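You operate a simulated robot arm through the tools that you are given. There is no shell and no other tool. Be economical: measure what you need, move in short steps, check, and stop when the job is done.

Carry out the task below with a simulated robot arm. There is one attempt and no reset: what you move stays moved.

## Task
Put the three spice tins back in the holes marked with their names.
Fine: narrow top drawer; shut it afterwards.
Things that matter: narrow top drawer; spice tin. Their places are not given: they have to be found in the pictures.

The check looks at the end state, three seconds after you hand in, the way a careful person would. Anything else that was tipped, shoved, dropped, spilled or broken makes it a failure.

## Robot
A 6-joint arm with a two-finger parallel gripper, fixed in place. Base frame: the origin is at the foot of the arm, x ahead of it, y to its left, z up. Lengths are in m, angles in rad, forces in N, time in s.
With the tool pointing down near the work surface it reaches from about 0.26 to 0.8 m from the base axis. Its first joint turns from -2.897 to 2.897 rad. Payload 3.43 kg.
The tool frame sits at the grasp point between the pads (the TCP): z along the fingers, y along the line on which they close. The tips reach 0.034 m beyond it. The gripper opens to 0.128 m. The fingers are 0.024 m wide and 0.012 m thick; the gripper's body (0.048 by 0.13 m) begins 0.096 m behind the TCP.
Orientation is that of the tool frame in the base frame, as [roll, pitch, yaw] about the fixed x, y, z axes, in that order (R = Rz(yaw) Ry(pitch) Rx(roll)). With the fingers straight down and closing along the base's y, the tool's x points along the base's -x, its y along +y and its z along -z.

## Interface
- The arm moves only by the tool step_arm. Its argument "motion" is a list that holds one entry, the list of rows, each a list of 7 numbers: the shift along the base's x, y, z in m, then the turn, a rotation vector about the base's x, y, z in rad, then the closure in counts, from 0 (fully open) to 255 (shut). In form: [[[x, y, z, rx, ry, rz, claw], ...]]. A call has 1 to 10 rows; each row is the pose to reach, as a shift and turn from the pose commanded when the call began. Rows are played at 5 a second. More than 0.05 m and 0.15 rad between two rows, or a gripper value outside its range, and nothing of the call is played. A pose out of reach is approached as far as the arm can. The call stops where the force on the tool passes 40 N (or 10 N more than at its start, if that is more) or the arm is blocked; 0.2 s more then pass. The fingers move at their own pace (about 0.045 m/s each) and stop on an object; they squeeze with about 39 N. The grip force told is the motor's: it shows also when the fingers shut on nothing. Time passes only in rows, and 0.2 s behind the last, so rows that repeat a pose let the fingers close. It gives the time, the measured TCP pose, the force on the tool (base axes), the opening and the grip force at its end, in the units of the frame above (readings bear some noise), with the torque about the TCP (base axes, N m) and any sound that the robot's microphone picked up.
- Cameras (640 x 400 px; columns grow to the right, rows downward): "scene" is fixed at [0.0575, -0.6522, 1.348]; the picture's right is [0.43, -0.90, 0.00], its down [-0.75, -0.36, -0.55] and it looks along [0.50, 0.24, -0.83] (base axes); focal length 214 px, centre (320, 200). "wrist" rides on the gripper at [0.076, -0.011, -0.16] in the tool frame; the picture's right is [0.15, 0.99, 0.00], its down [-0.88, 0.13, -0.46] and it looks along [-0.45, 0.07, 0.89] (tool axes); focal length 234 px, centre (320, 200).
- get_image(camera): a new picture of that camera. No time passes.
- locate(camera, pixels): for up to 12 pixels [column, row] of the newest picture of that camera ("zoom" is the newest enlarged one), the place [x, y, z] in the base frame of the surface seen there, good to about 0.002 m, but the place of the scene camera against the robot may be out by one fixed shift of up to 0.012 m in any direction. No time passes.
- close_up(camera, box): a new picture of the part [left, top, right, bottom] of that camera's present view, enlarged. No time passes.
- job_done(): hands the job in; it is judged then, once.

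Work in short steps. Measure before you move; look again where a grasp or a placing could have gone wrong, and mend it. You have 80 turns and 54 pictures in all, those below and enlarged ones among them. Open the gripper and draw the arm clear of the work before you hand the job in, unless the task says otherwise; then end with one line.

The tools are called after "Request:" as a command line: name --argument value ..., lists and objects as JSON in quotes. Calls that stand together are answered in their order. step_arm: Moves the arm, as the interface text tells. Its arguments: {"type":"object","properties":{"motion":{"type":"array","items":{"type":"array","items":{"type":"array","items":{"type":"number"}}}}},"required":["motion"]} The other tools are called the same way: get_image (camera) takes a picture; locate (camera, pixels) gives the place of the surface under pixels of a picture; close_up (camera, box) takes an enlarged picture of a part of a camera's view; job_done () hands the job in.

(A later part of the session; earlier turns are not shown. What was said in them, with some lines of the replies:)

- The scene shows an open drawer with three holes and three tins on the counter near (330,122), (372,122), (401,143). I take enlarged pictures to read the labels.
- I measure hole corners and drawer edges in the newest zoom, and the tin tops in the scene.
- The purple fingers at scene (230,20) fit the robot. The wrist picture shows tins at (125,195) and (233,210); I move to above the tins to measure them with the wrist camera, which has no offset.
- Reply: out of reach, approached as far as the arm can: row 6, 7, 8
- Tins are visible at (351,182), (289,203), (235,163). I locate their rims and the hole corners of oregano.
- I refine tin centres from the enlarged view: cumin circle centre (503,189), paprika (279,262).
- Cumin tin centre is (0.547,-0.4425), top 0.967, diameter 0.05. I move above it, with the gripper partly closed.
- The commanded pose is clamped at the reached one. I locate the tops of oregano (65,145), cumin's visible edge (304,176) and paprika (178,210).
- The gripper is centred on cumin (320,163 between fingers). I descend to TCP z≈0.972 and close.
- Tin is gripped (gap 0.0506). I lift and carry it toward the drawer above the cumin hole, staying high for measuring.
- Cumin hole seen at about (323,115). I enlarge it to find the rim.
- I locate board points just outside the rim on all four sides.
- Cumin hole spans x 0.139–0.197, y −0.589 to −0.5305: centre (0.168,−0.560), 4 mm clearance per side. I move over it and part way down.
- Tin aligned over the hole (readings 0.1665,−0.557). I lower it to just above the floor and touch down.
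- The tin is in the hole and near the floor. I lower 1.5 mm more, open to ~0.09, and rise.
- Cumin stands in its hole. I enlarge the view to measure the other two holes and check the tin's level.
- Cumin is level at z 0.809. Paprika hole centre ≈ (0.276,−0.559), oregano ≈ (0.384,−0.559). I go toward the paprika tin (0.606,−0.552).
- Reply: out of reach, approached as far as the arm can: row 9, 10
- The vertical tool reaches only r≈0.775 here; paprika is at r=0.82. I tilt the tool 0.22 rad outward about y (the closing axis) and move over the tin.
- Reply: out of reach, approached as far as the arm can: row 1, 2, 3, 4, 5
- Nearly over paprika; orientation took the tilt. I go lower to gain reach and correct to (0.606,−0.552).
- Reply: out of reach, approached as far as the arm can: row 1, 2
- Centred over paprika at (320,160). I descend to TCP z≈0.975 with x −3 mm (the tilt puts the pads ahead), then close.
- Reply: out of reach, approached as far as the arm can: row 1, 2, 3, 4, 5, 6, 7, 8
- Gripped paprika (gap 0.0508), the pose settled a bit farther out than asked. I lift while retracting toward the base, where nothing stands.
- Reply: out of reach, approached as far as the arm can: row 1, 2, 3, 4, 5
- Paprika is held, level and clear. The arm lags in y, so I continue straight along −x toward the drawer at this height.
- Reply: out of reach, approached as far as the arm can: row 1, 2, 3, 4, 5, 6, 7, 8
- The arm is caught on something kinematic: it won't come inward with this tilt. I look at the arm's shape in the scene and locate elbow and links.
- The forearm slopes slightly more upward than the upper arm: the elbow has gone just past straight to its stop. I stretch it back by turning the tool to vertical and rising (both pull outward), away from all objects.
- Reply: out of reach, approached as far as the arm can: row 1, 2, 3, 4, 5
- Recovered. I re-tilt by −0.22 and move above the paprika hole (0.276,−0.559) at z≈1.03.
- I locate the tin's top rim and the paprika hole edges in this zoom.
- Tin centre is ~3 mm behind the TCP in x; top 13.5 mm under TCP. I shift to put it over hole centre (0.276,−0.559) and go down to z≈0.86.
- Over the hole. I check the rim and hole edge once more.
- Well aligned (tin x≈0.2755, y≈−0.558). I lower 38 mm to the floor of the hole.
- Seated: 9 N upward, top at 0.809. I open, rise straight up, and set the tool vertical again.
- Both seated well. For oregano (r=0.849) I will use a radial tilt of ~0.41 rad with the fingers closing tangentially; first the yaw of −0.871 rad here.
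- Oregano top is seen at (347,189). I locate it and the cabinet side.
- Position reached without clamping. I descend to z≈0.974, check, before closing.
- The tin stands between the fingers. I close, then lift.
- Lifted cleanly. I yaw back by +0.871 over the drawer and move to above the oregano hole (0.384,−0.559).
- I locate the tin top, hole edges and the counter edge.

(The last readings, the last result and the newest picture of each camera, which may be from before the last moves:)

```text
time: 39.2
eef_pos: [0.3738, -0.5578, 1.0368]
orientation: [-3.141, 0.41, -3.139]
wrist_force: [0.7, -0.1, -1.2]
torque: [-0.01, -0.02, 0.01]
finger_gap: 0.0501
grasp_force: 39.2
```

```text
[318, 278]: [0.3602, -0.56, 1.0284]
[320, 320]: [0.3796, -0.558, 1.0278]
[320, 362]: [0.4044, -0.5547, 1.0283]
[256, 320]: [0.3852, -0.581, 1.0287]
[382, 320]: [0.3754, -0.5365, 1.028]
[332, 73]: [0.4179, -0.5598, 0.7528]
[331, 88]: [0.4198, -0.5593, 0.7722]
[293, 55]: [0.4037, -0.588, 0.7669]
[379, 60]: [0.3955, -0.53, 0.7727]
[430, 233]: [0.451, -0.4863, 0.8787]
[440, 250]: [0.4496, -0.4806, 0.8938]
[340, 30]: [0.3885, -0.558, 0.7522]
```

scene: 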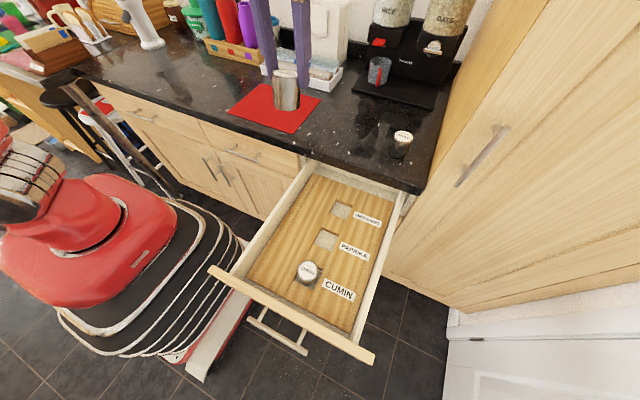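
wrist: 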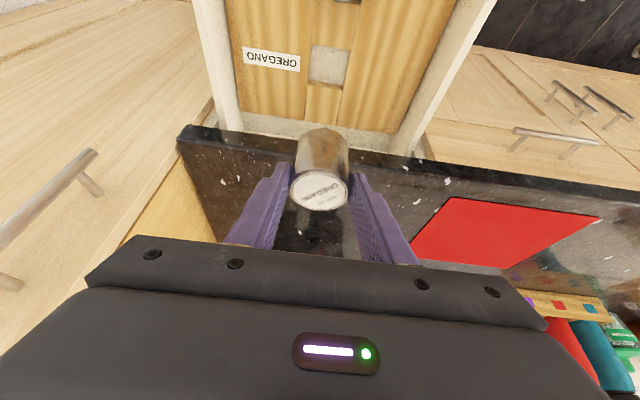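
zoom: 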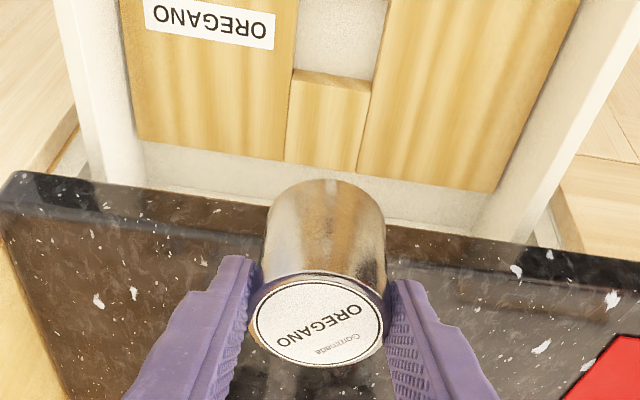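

Tin is level, centre ≈ (0.3825,−0.558); hole centre ≈ 0.3865 in x. I shift +4 mm and lower to z≈0.858.

Request:
step_arm --motion '[[[0.004, -0.001, -0.04, 0, 0, 0, 255], [0.004, -0.001, -0.08, 0, 0, 0, 255], [0.004, -0.001, -0.12, 0, 0, 0, 255], [0.004, -0.001, -0.16, 0, 0, 0, 255], [0.004, -0.001, -0.178, 0, 0, 0, 255], [0.004, -0.001, -0.178, 0, 0, 0, 255]]]'

Request:
close_up --camera "wrist" --box '[220, 75, 420, 225]'

```text
time: 40.6
eef_pos: [0.3787, -0.5599, 0.857]
orientation: [-3.141, 0.409, -3.142]
wrist_force: [0.0, 1.1, -0.8]
torque: [-0.02, -0.03, -0.01]
finger_gap: 0.0504
grasp_force: 38.9
```

```text
2.67 times, centred on (320, 150) of wrist
```

zoom: 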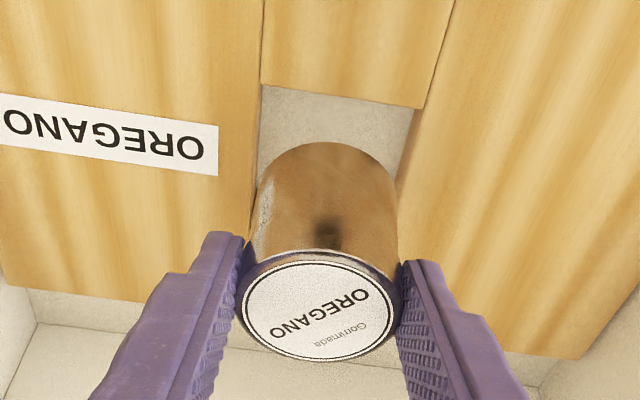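

Request:
locate --camera "zoom" --pixels '[[322, 254], [318, 305], [314, 357], [240, 305], [402, 300], [340, 90], [330, 85], [325, 150], [325, 200], [253, 190], [414, 115], [260, 110]]'

```text
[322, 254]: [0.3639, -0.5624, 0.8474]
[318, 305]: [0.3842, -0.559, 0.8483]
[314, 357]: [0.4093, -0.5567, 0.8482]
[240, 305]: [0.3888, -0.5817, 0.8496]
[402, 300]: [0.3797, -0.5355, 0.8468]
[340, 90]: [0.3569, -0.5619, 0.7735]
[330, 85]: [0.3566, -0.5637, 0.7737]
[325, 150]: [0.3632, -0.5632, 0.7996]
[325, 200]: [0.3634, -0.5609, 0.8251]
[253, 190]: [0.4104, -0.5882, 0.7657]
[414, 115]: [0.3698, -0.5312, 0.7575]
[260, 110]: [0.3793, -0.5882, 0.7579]
```

Tin front at 0.363 vs hole edge 0.357: good; I shift −1 mm and lower 39 mm.

Request:
step_arm --motion '[[[-0.001, 0, -0.015, 0, 0, 0, 255], [-0.001, 0, -0.028, 0, 0, 0, 255], [-0.001, 0, -0.035, 0, 0, 0, 255], [-0.001, 0, -0.039, 0, 0, 0, 255], [-0.001, 0, -0.039, 0, 0, 0, 255]]]'

Request:
close_up --camera "wrist" --box '[220, 75, 420, 225]'

Request:
locate --camera "zoom" --pixels '[[322, 258], [318, 305], [314, 352], [244, 305], [396, 300]]'

```text
time: 41.8
eef_pos: [0.3777, -0.558, 0.819]
orientation: [3.14, 0.411, -3.142]
wrist_force: [0.1, -0.1, -0.2]
torque: [0.03, 0.03, -0.02]
finger_gap: 0.0503
grasp_force: 39.2
```

```text
2.67 times, centred on (320, 150) of wrist
```

zoom: 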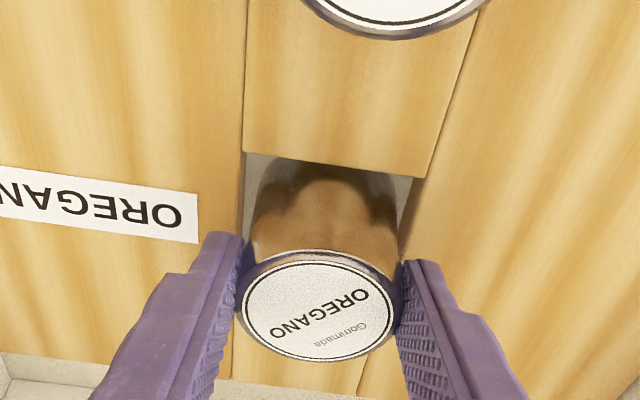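

```text
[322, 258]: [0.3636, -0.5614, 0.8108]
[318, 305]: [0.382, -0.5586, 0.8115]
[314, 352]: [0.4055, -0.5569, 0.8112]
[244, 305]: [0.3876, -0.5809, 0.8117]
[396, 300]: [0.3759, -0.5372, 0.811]
```

Inside the hole, ~1.5 mm above the floor. I lower 2 mm more.

Request:
step_arm --motion '[[[0, 0, -0.001, 0, 0, 0, 255], [0, 0, -0.002, 0, 0, 0, 255], [0, 0, -0.002, 0, 0, 0, 255]]]'

```text
time: 42.6
eef_pos: [0.378, -0.5597, 0.8169]
orientation: [-3.141, 0.412, -3.141]
wrist_force: [-1.9, 0.5, 6.0]
torque: [0.1, -0.02, -0.02]
finger_gap: 0.0505
grasp_force: 38.8
```

Contact of 6 N: seated. I open, rise straight up and turn the tool vertical while moving off.

Request:
step_arm --motion '[[[0, 0, 0, 0, 0, 0, 200], [0, 0, 0, 0, 0, 0, 140], [0, 0, 0, 0, 0, 0, 75], [0, 0, 0, 0, 0, 0, 75], [0, 0, 0, 0, 0, 0, 75], [0, 0, 0.03, 0, 0, 0, 75], [0, 0, 0.08, 0, 0, 0, 75], [0, 0, 0.13, 0, 0, 0, 75], [0, 0, 0.18, 0, 0, 0, 75], [-0.02, 0, 0.21, 0, 0, 0, 75]]]'

Request:
step_arm --motion '[[[-0.03, 0, 0.01, 0, 0.137, 0, 150], [-0.06, 0, 0.02, 0, 0.274, 0, 255], [-0.1, 0, 0.02, 0, 0.411, 0, 255], [-0.14, 0, 0.02, 0, 0.411, 0, 255], [-0.18, 0, 0.02, 0, 0.411, 0, 255]]]'

Request:
get_image --camera "wrist"

Request:
get_image --camera "scene"

```text
time: 44.8
eef_pos: [0.3577, -0.5587, 1.0252]
orientation: [3.142, 0.411, -3.141]
wrist_force: [0.0, 0.8, 0.1]
torque: [-0.03, 0.03, 0.04]
finger_gap: 0.0903
grasp_force: 0.2
```

```text
time: 46.0
eef_pos: [0.179, -0.5602, 1.0442]
orientation: [-3.14, -0.002, 3.141]
wrist_force: [-0.3, 0.4, -0.4]
torque: [-0.01, 0.02, -0.03]
finger_gap: 0.0
grasp_force: 12.4
```

```text
16 pictures are left
```

wrist: 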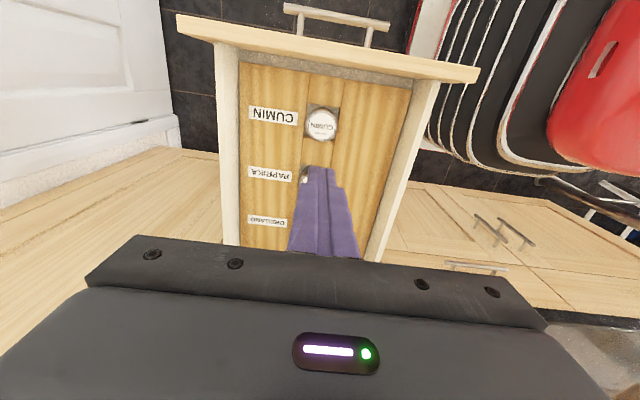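

```text
15 pictures are left
```

scene: 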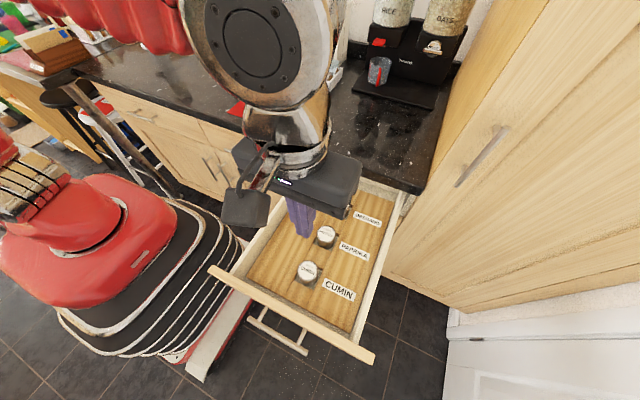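

Now the drawer: I measure its front panel top edges and handle in the wrist picture.

Request:
locate --camera "wrist" --pixels '[[330, 38], [330, 44], [330, 52], [200, 30], [460, 72], [340, 13], [300, 28], [368, 40], [345, 18], [325, 58]]'

Request:
close_up --camera "wrist" --box '[160, 0, 500, 120]'

```text
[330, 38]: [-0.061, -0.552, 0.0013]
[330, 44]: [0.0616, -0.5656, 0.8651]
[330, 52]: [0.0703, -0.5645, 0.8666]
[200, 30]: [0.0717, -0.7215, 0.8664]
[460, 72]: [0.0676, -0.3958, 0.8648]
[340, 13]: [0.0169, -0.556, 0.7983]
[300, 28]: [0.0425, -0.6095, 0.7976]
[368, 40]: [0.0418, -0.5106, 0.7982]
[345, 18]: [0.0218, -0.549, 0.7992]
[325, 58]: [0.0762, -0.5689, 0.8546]
```

```text
1.88 times, centred on (330, 60) of wrist
```

zoom: 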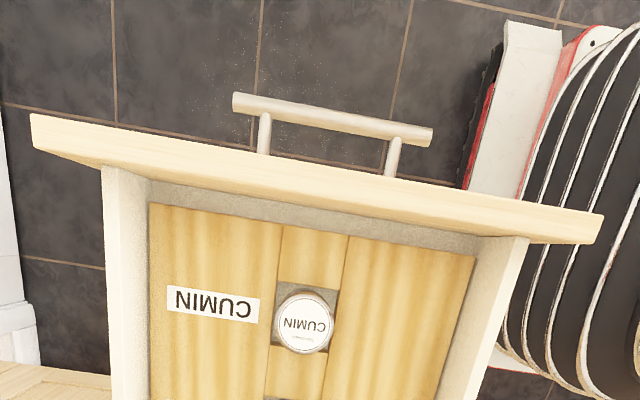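

Panel outer face x≈0.059, handle bar outer x≈0.012 at z≈0.798, y −0.62 to −0.49. I will push on the handle bar with the shut fingers: first move out in front and down.

Request:
step_arm --motion '[[[-0.045, 0, 0, 0, 0, 0, 255], [-0.09, 0, 0, 0, 0, 0, 255], [-0.135, 0, 0, 0, 0, 0, 255], [-0.18, 0.002, 0, 0, 0, 0, 255], [-0.225, 0.004, 0, 0, 0, 0, 255], [-0.225, 0.004, -0.05, 0, 0, 0, 255], [-0.225, 0.004, -0.1, 0, 0, 0, 255], [-0.225, 0.004, -0.14, 0, 0, 0, 255]]]'

Request:
get_image --camera "scene"

Request:
get_image --camera "wrist"

```text
time: 47.8
eef_pos: [-0.0486, -0.5585, 0.904]
orientation: [-3.14, 0.001, -3.14]
wrist_force: [-0.2, -0.2, 0.4]
torque: [0.03, 0.0, -0.02]
finger_gap: 0.0
grasp_force: 32.6
```

```text
13 pictures are left
```

scene: 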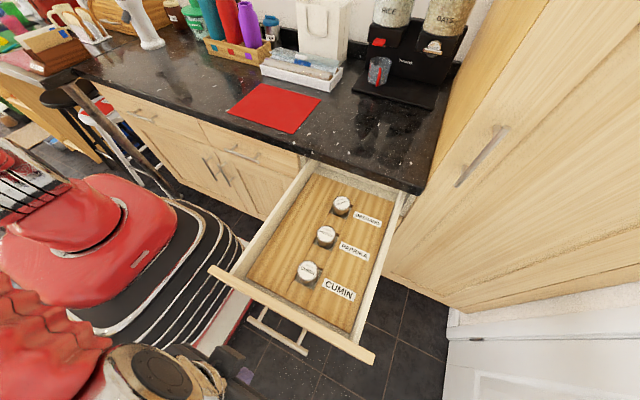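

```text
12 pictures are left
```

wrist: 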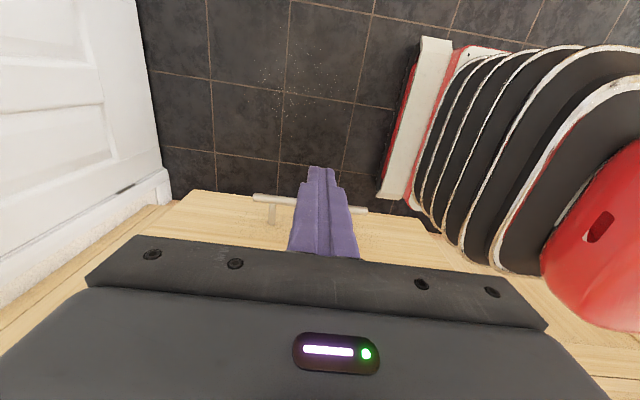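

All three tins stand in their holes. In front of the handle (bar at row ~200) the way down is clear; I locate the bar and descend to z≈0.808.

Request:
locate --camera "wrist" --pixels '[[262, 197], [280, 199], [285, 201], [360, 209], [255, 194], [272, 215]]'

Request:
step_arm --motion '[[[0, 0, -0.04, 0, 0, 0, 255], [0, 0, -0.075, 0, 0, 0, 255], [0, 0, -0.096, 0, 0, 0, 255]]]'

Request:
get_image --camera "wrist"

```text
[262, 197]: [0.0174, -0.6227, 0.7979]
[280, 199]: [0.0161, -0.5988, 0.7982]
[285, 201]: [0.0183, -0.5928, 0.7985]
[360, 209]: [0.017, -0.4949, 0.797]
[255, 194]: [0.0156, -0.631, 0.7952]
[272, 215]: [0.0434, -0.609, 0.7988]
```

```text
time: 48.6
eef_pos: [-0.0507, -0.5567, 0.8107]
orientation: [-3.141, 0.0, 3.141]
wrist_force: [0.4, -0.3, 0.0]
torque: [0.03, 0.0, 0.0]
finger_gap: 0.0
grasp_force: 33.4
```

```text
11 pictures are left
```

wrist: 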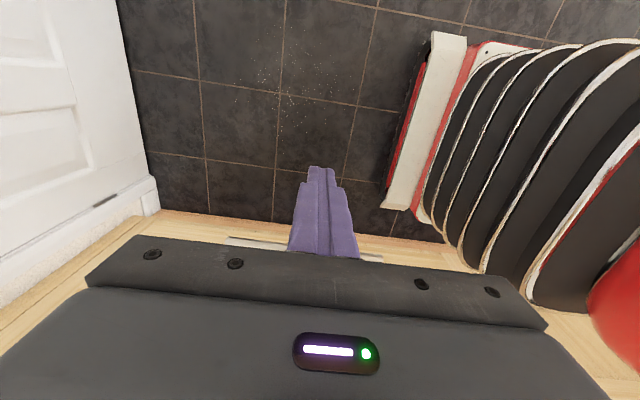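

I push forward in small rows with the tips a bit lower (z≈0.803).

Request:
step_arm --motion '[[[0.015, -0.003, -0.008, 0, 0, 0, 255], [0.035, -0.005, -0.008, 0, 0, 0, 255], [0.045, -0.005, -0.008, 0, 0, 0, 255], [0.055, -0.005, -0.008, 0, 0, 0, 255], [0.07, -0.005, -0.008, 0, 0, 0, 255], [0.085, -0.005, -0.008, 0, 0, 0, 255], [0.1, -0.005, -0.008, 0, 0, 0, 255]]]'

Request:
get_image --camera "scene"

```text
time: 50.2
eef_pos: [0.0516, -0.5602, 0.803]
orientation: [-3.141, 0.001, -3.141]
wrist_force: [0.0, -0.4, 0.2]
torque: [0.03, -0.01, -0.01]
finger_gap: 0.0
grasp_force: 33.2
```

```text
10 pictures are left
```

scene: 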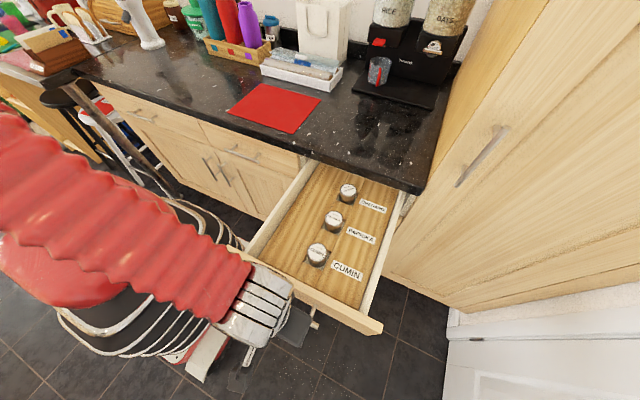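

The drawer slides in with the tins standing. I continue gently.

Request:
step_arm --motion '[[[0.016, 0, 0, 0, 0, 0, 255], [0.032, 0, 0, 0, 0, 0, 255], [0.048, 0, 0, 0, 0, 0, 255], [0.064, 0, 0, 0, 0, 0, 255], [0.08, 0, 0, 0, 0, 0, 255], [0.096, 0, 0, 0, 0, 0, 255], [0.112, 0, 0, 0, 0, 0, 255], [0.128, 0, 0, 0, 0, 0, 255], [0.144, 0, 0, 0, 0, 0, 255], [0.158, 0, 0, 0, 0, 0, 255]]]'

Request:
get_image --camera "scene"

```text
time: 52.4
eef_pos: [0.2103, -0.5626, 0.8035]
orientation: [3.141, 0.0, -3.141]
wrist_force: [0.2, 0.8, -0.6]
torque: [0.02, 0.02, 0.03]
finger_gap: 0.0001
grasp_force: 32.9
```

```text
9 pictures are left
```

scene: 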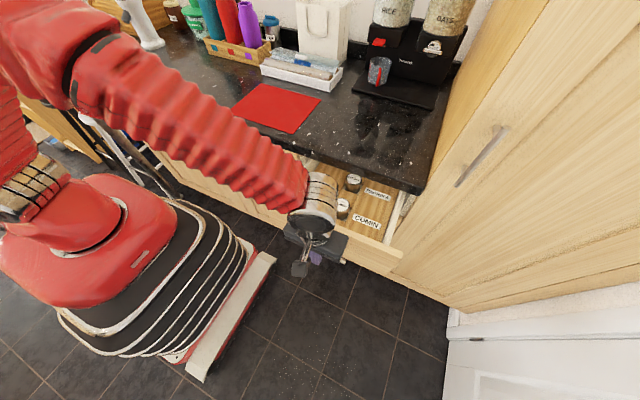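

Working well. I continue another 0.12 m.

Request:
step_arm --motion '[[[0.015, 0, 0, 0, 0, 0, 255], [0.03, 0, 0, 0, 0, 0, 255], [0.045, 0, 0, 0, 0, 0, 255], [0.06, 0, 0, 0, 0, 0, 255], [0.075, 0, 0, 0, 0, 0, 255], [0.09, 0, 0, 0, 0, 0, 255], [0.102, 0, 0, 0, 0, 0, 255], [0.112, 0, 0, 0, 0, 0, 255], [0.12, 0, 0, 0, 0, 0, 255]]]'

Request:
get_image --camera "scene"

```text
time: 54.4
eef_pos: [0.3313, -0.5621, 0.8014]
orientation: [-3.141, 0.001, -3.141]
wrist_force: [-0.2, -0.1, 0.2]
torque: [0.03, -0.02, 0.0]
finger_gap: 0.0
grasp_force: 32.9
```

```text
8 pictures are left
```

scene: 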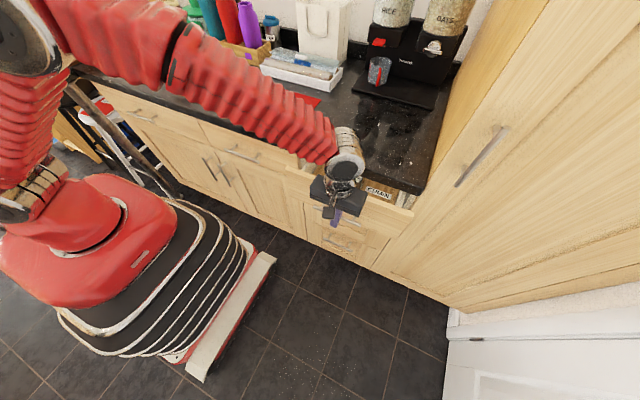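

I measure how far the panel still stands out from its neighbours.

Request:
locate --camera "scene" --pixels '[[270, 160], [250, 145], [300, 182], [390, 225], [325, 235], [350, 262], [295, 175], [405, 208]]'

Request:
step_arm --motion '[[[0.008, 0, 0, 0, 0, 0, 255], [0.016, 0, 0, 0, 0, 0, 255], [0.024, 0, 0, 0, 0, 0, 255], [0.03, 0, 0, 0, 0, 0, 255], [0.036, 0, 0, 0, 0, 0, 255], [0.04, 0, 0, 0, 0, 0, 255]]]'

```text
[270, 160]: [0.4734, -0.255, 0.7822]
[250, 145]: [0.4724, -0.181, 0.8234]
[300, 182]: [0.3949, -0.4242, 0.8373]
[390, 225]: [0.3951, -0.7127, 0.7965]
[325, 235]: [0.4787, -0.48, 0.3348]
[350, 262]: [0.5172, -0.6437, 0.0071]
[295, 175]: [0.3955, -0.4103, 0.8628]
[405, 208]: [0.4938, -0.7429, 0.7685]
```

```text
time: 55.8
eef_pos: [0.3712, -0.5613, 0.8022]
orientation: [-3.141, -0.001, 3.141]
wrist_force: [-0.8, 0.6, -0.8]
torque: [-0.01, 0.01, 0.0]
finger_gap: 0.0
grasp_force: 33.3
```

About 38 mm remain to be flush with the neighbours (0.473 vs 0.395 before this push). I finish slowly, with a few mm of overrun for contact.

Request:
step_arm --motion '[[[0.008, 0, 0, 0, 0, 0, 255], [0.016, 0, 0, 0, 0, 0, 255], [0.023, 0, 0, 0, 0, 0, 255], [0.029, 0, 0, 0, 0, 0, 255], [0.033, 0, 0, 0, 0, 0, 255], [0.036, 0, 0, 0, 0, 0, 255], [0.039, 0, 0, 0, 0, 0, 255], [0.041, 0, 0, 0, 0, 0, 255], [0.041, 0, 0, 0, 0, 0, 255]]]'

Request:
get_image --camera "scene"

Request:
locate --camera "scene" --pixels '[[270, 160], [250, 145], [310, 175], [315, 185], [390, 215], [395, 205], [325, 190], [380, 210]]'

```text
time: 57.5
eef_pos: [0.4046, -0.561, 0.8015]
orientation: [3.136, -0.007, 3.138]
wrist_force: [-12.2, 4.5, 2.9]
torque: [-0.48, -1.44, 0.4]
finger_gap: 0.0
grasp_force: 32.9
stopped in row 8: the force on the tool passed its limit at 45 N (the readings are from after the stop); the commanded pose is now the measured one
```

```text
7 pictures are left
```

scene: 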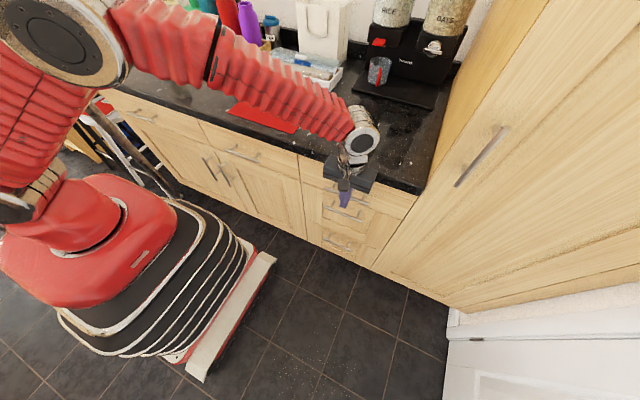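

```text
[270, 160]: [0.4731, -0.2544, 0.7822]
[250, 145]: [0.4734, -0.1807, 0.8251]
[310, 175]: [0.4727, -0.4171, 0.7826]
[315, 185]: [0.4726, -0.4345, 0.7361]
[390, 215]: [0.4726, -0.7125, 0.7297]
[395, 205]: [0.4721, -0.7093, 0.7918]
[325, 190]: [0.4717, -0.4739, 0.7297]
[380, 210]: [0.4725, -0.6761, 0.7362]
```

The drawer front is flush with its neighbour (0.4727 vs 0.473). I back off along −x, then rise and open.

Request:
step_arm --motion '[[[-0.02, 0, 0, 0, 0, 0, 255], [-0.05, 0, 0, 0, 0, 0, 255], [-0.09, 0, 0, 0, 0, 0, 255], [-0.12, 0, 0.04, 0, 0, 0, 180], [-0.13, 0.01, 0.09, 0, 0, 0, 90], [-0.13, 0.03, 0.13, 0, 0, 0, 0], [-0.13, 0.06, 0.17, 0, 0, 0, 0], [-0.13, 0.09, 0.21, 0, 0, 0, 0], [-0.13, 0.12, 0.25, 0, 0, 0, 0], [-0.13, 0.15, 0.28, 0, 0, 0, 0]]]'

Request:
get_image --camera "scene"

Request:
locate --camera "scene" --pixels '[[250, 145], [310, 175], [390, 215], [395, 205], [380, 210]]'

```text
refused: row 5 steps farther than a row can; nothing moved
```

```text
6 pictures are left
```

scene: 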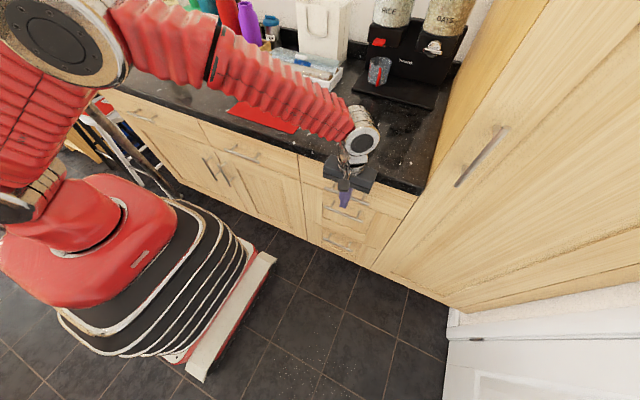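

```text
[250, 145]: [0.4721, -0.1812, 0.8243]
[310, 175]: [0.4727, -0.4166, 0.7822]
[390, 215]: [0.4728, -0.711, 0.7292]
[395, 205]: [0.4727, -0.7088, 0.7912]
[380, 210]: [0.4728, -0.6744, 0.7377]
```

One row stepped too far; I repeat with smaller rows.

Request:
step_arm --motion '[[[-0.02, 0, 0, 0, 0, 0, 255], [-0.05, 0, 0, 0, 0, 0, 255], [-0.09, 0, 0, 0, 0, 0, 255], [-0.12, 0, 0.03, 0, 0, 0, 180], [-0.13, 0.01, 0.07, 0, 0, 0, 90], [-0.13, 0.03, 0.11, 0, 0, 0, 0], [-0.13, 0.05, 0.15, 0, 0, 0, 0], [-0.13, 0.07, 0.19, 0, 0, 0, 0], [-0.13, 0.09, 0.23, 0, 0, 0, 0], [-0.13, 0.11, 0.27, 0, 0, 0, 0]]]'

Request:
get_image --camera "scene"

Request:
locate --camera "scene" --pixels '[[250, 145], [310, 175], [390, 215], [395, 205], [380, 210]]'

```text
time: 59.7
eef_pos: [0.2781, -0.4495, 1.0748]
orientation: [3.14, -0.006, -3.142]
wrist_force: [0.4, 0.3, -0.4]
torque: [0.05, 0.02, 0.0]
finger_gap: 0.1281
grasp_force: 0.2
```

```text
5 pictures are left
```

scene: 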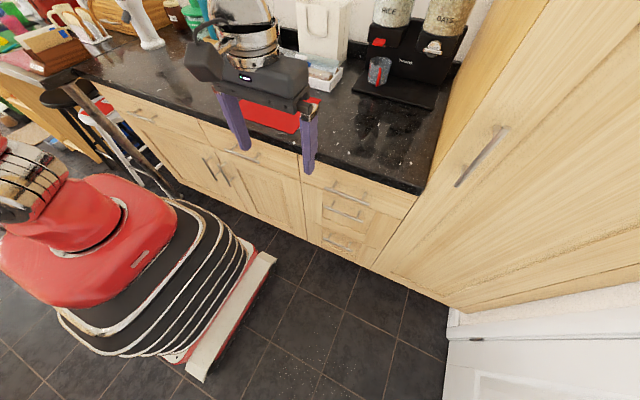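

```text
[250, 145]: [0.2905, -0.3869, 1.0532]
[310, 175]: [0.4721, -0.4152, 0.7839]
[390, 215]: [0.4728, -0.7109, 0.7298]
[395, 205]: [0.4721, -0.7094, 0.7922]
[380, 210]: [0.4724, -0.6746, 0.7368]
```

The drawer is shut and flush (x 0.472), the gripper is open and clear, and nothing else was moved. I hand in.

Request:
job_done

```text
The job is handed in.
```

The cumin, paprika and oregano tins are each in the hole marked with their name, and the narrow top drawer is shut flush with its neighbours.
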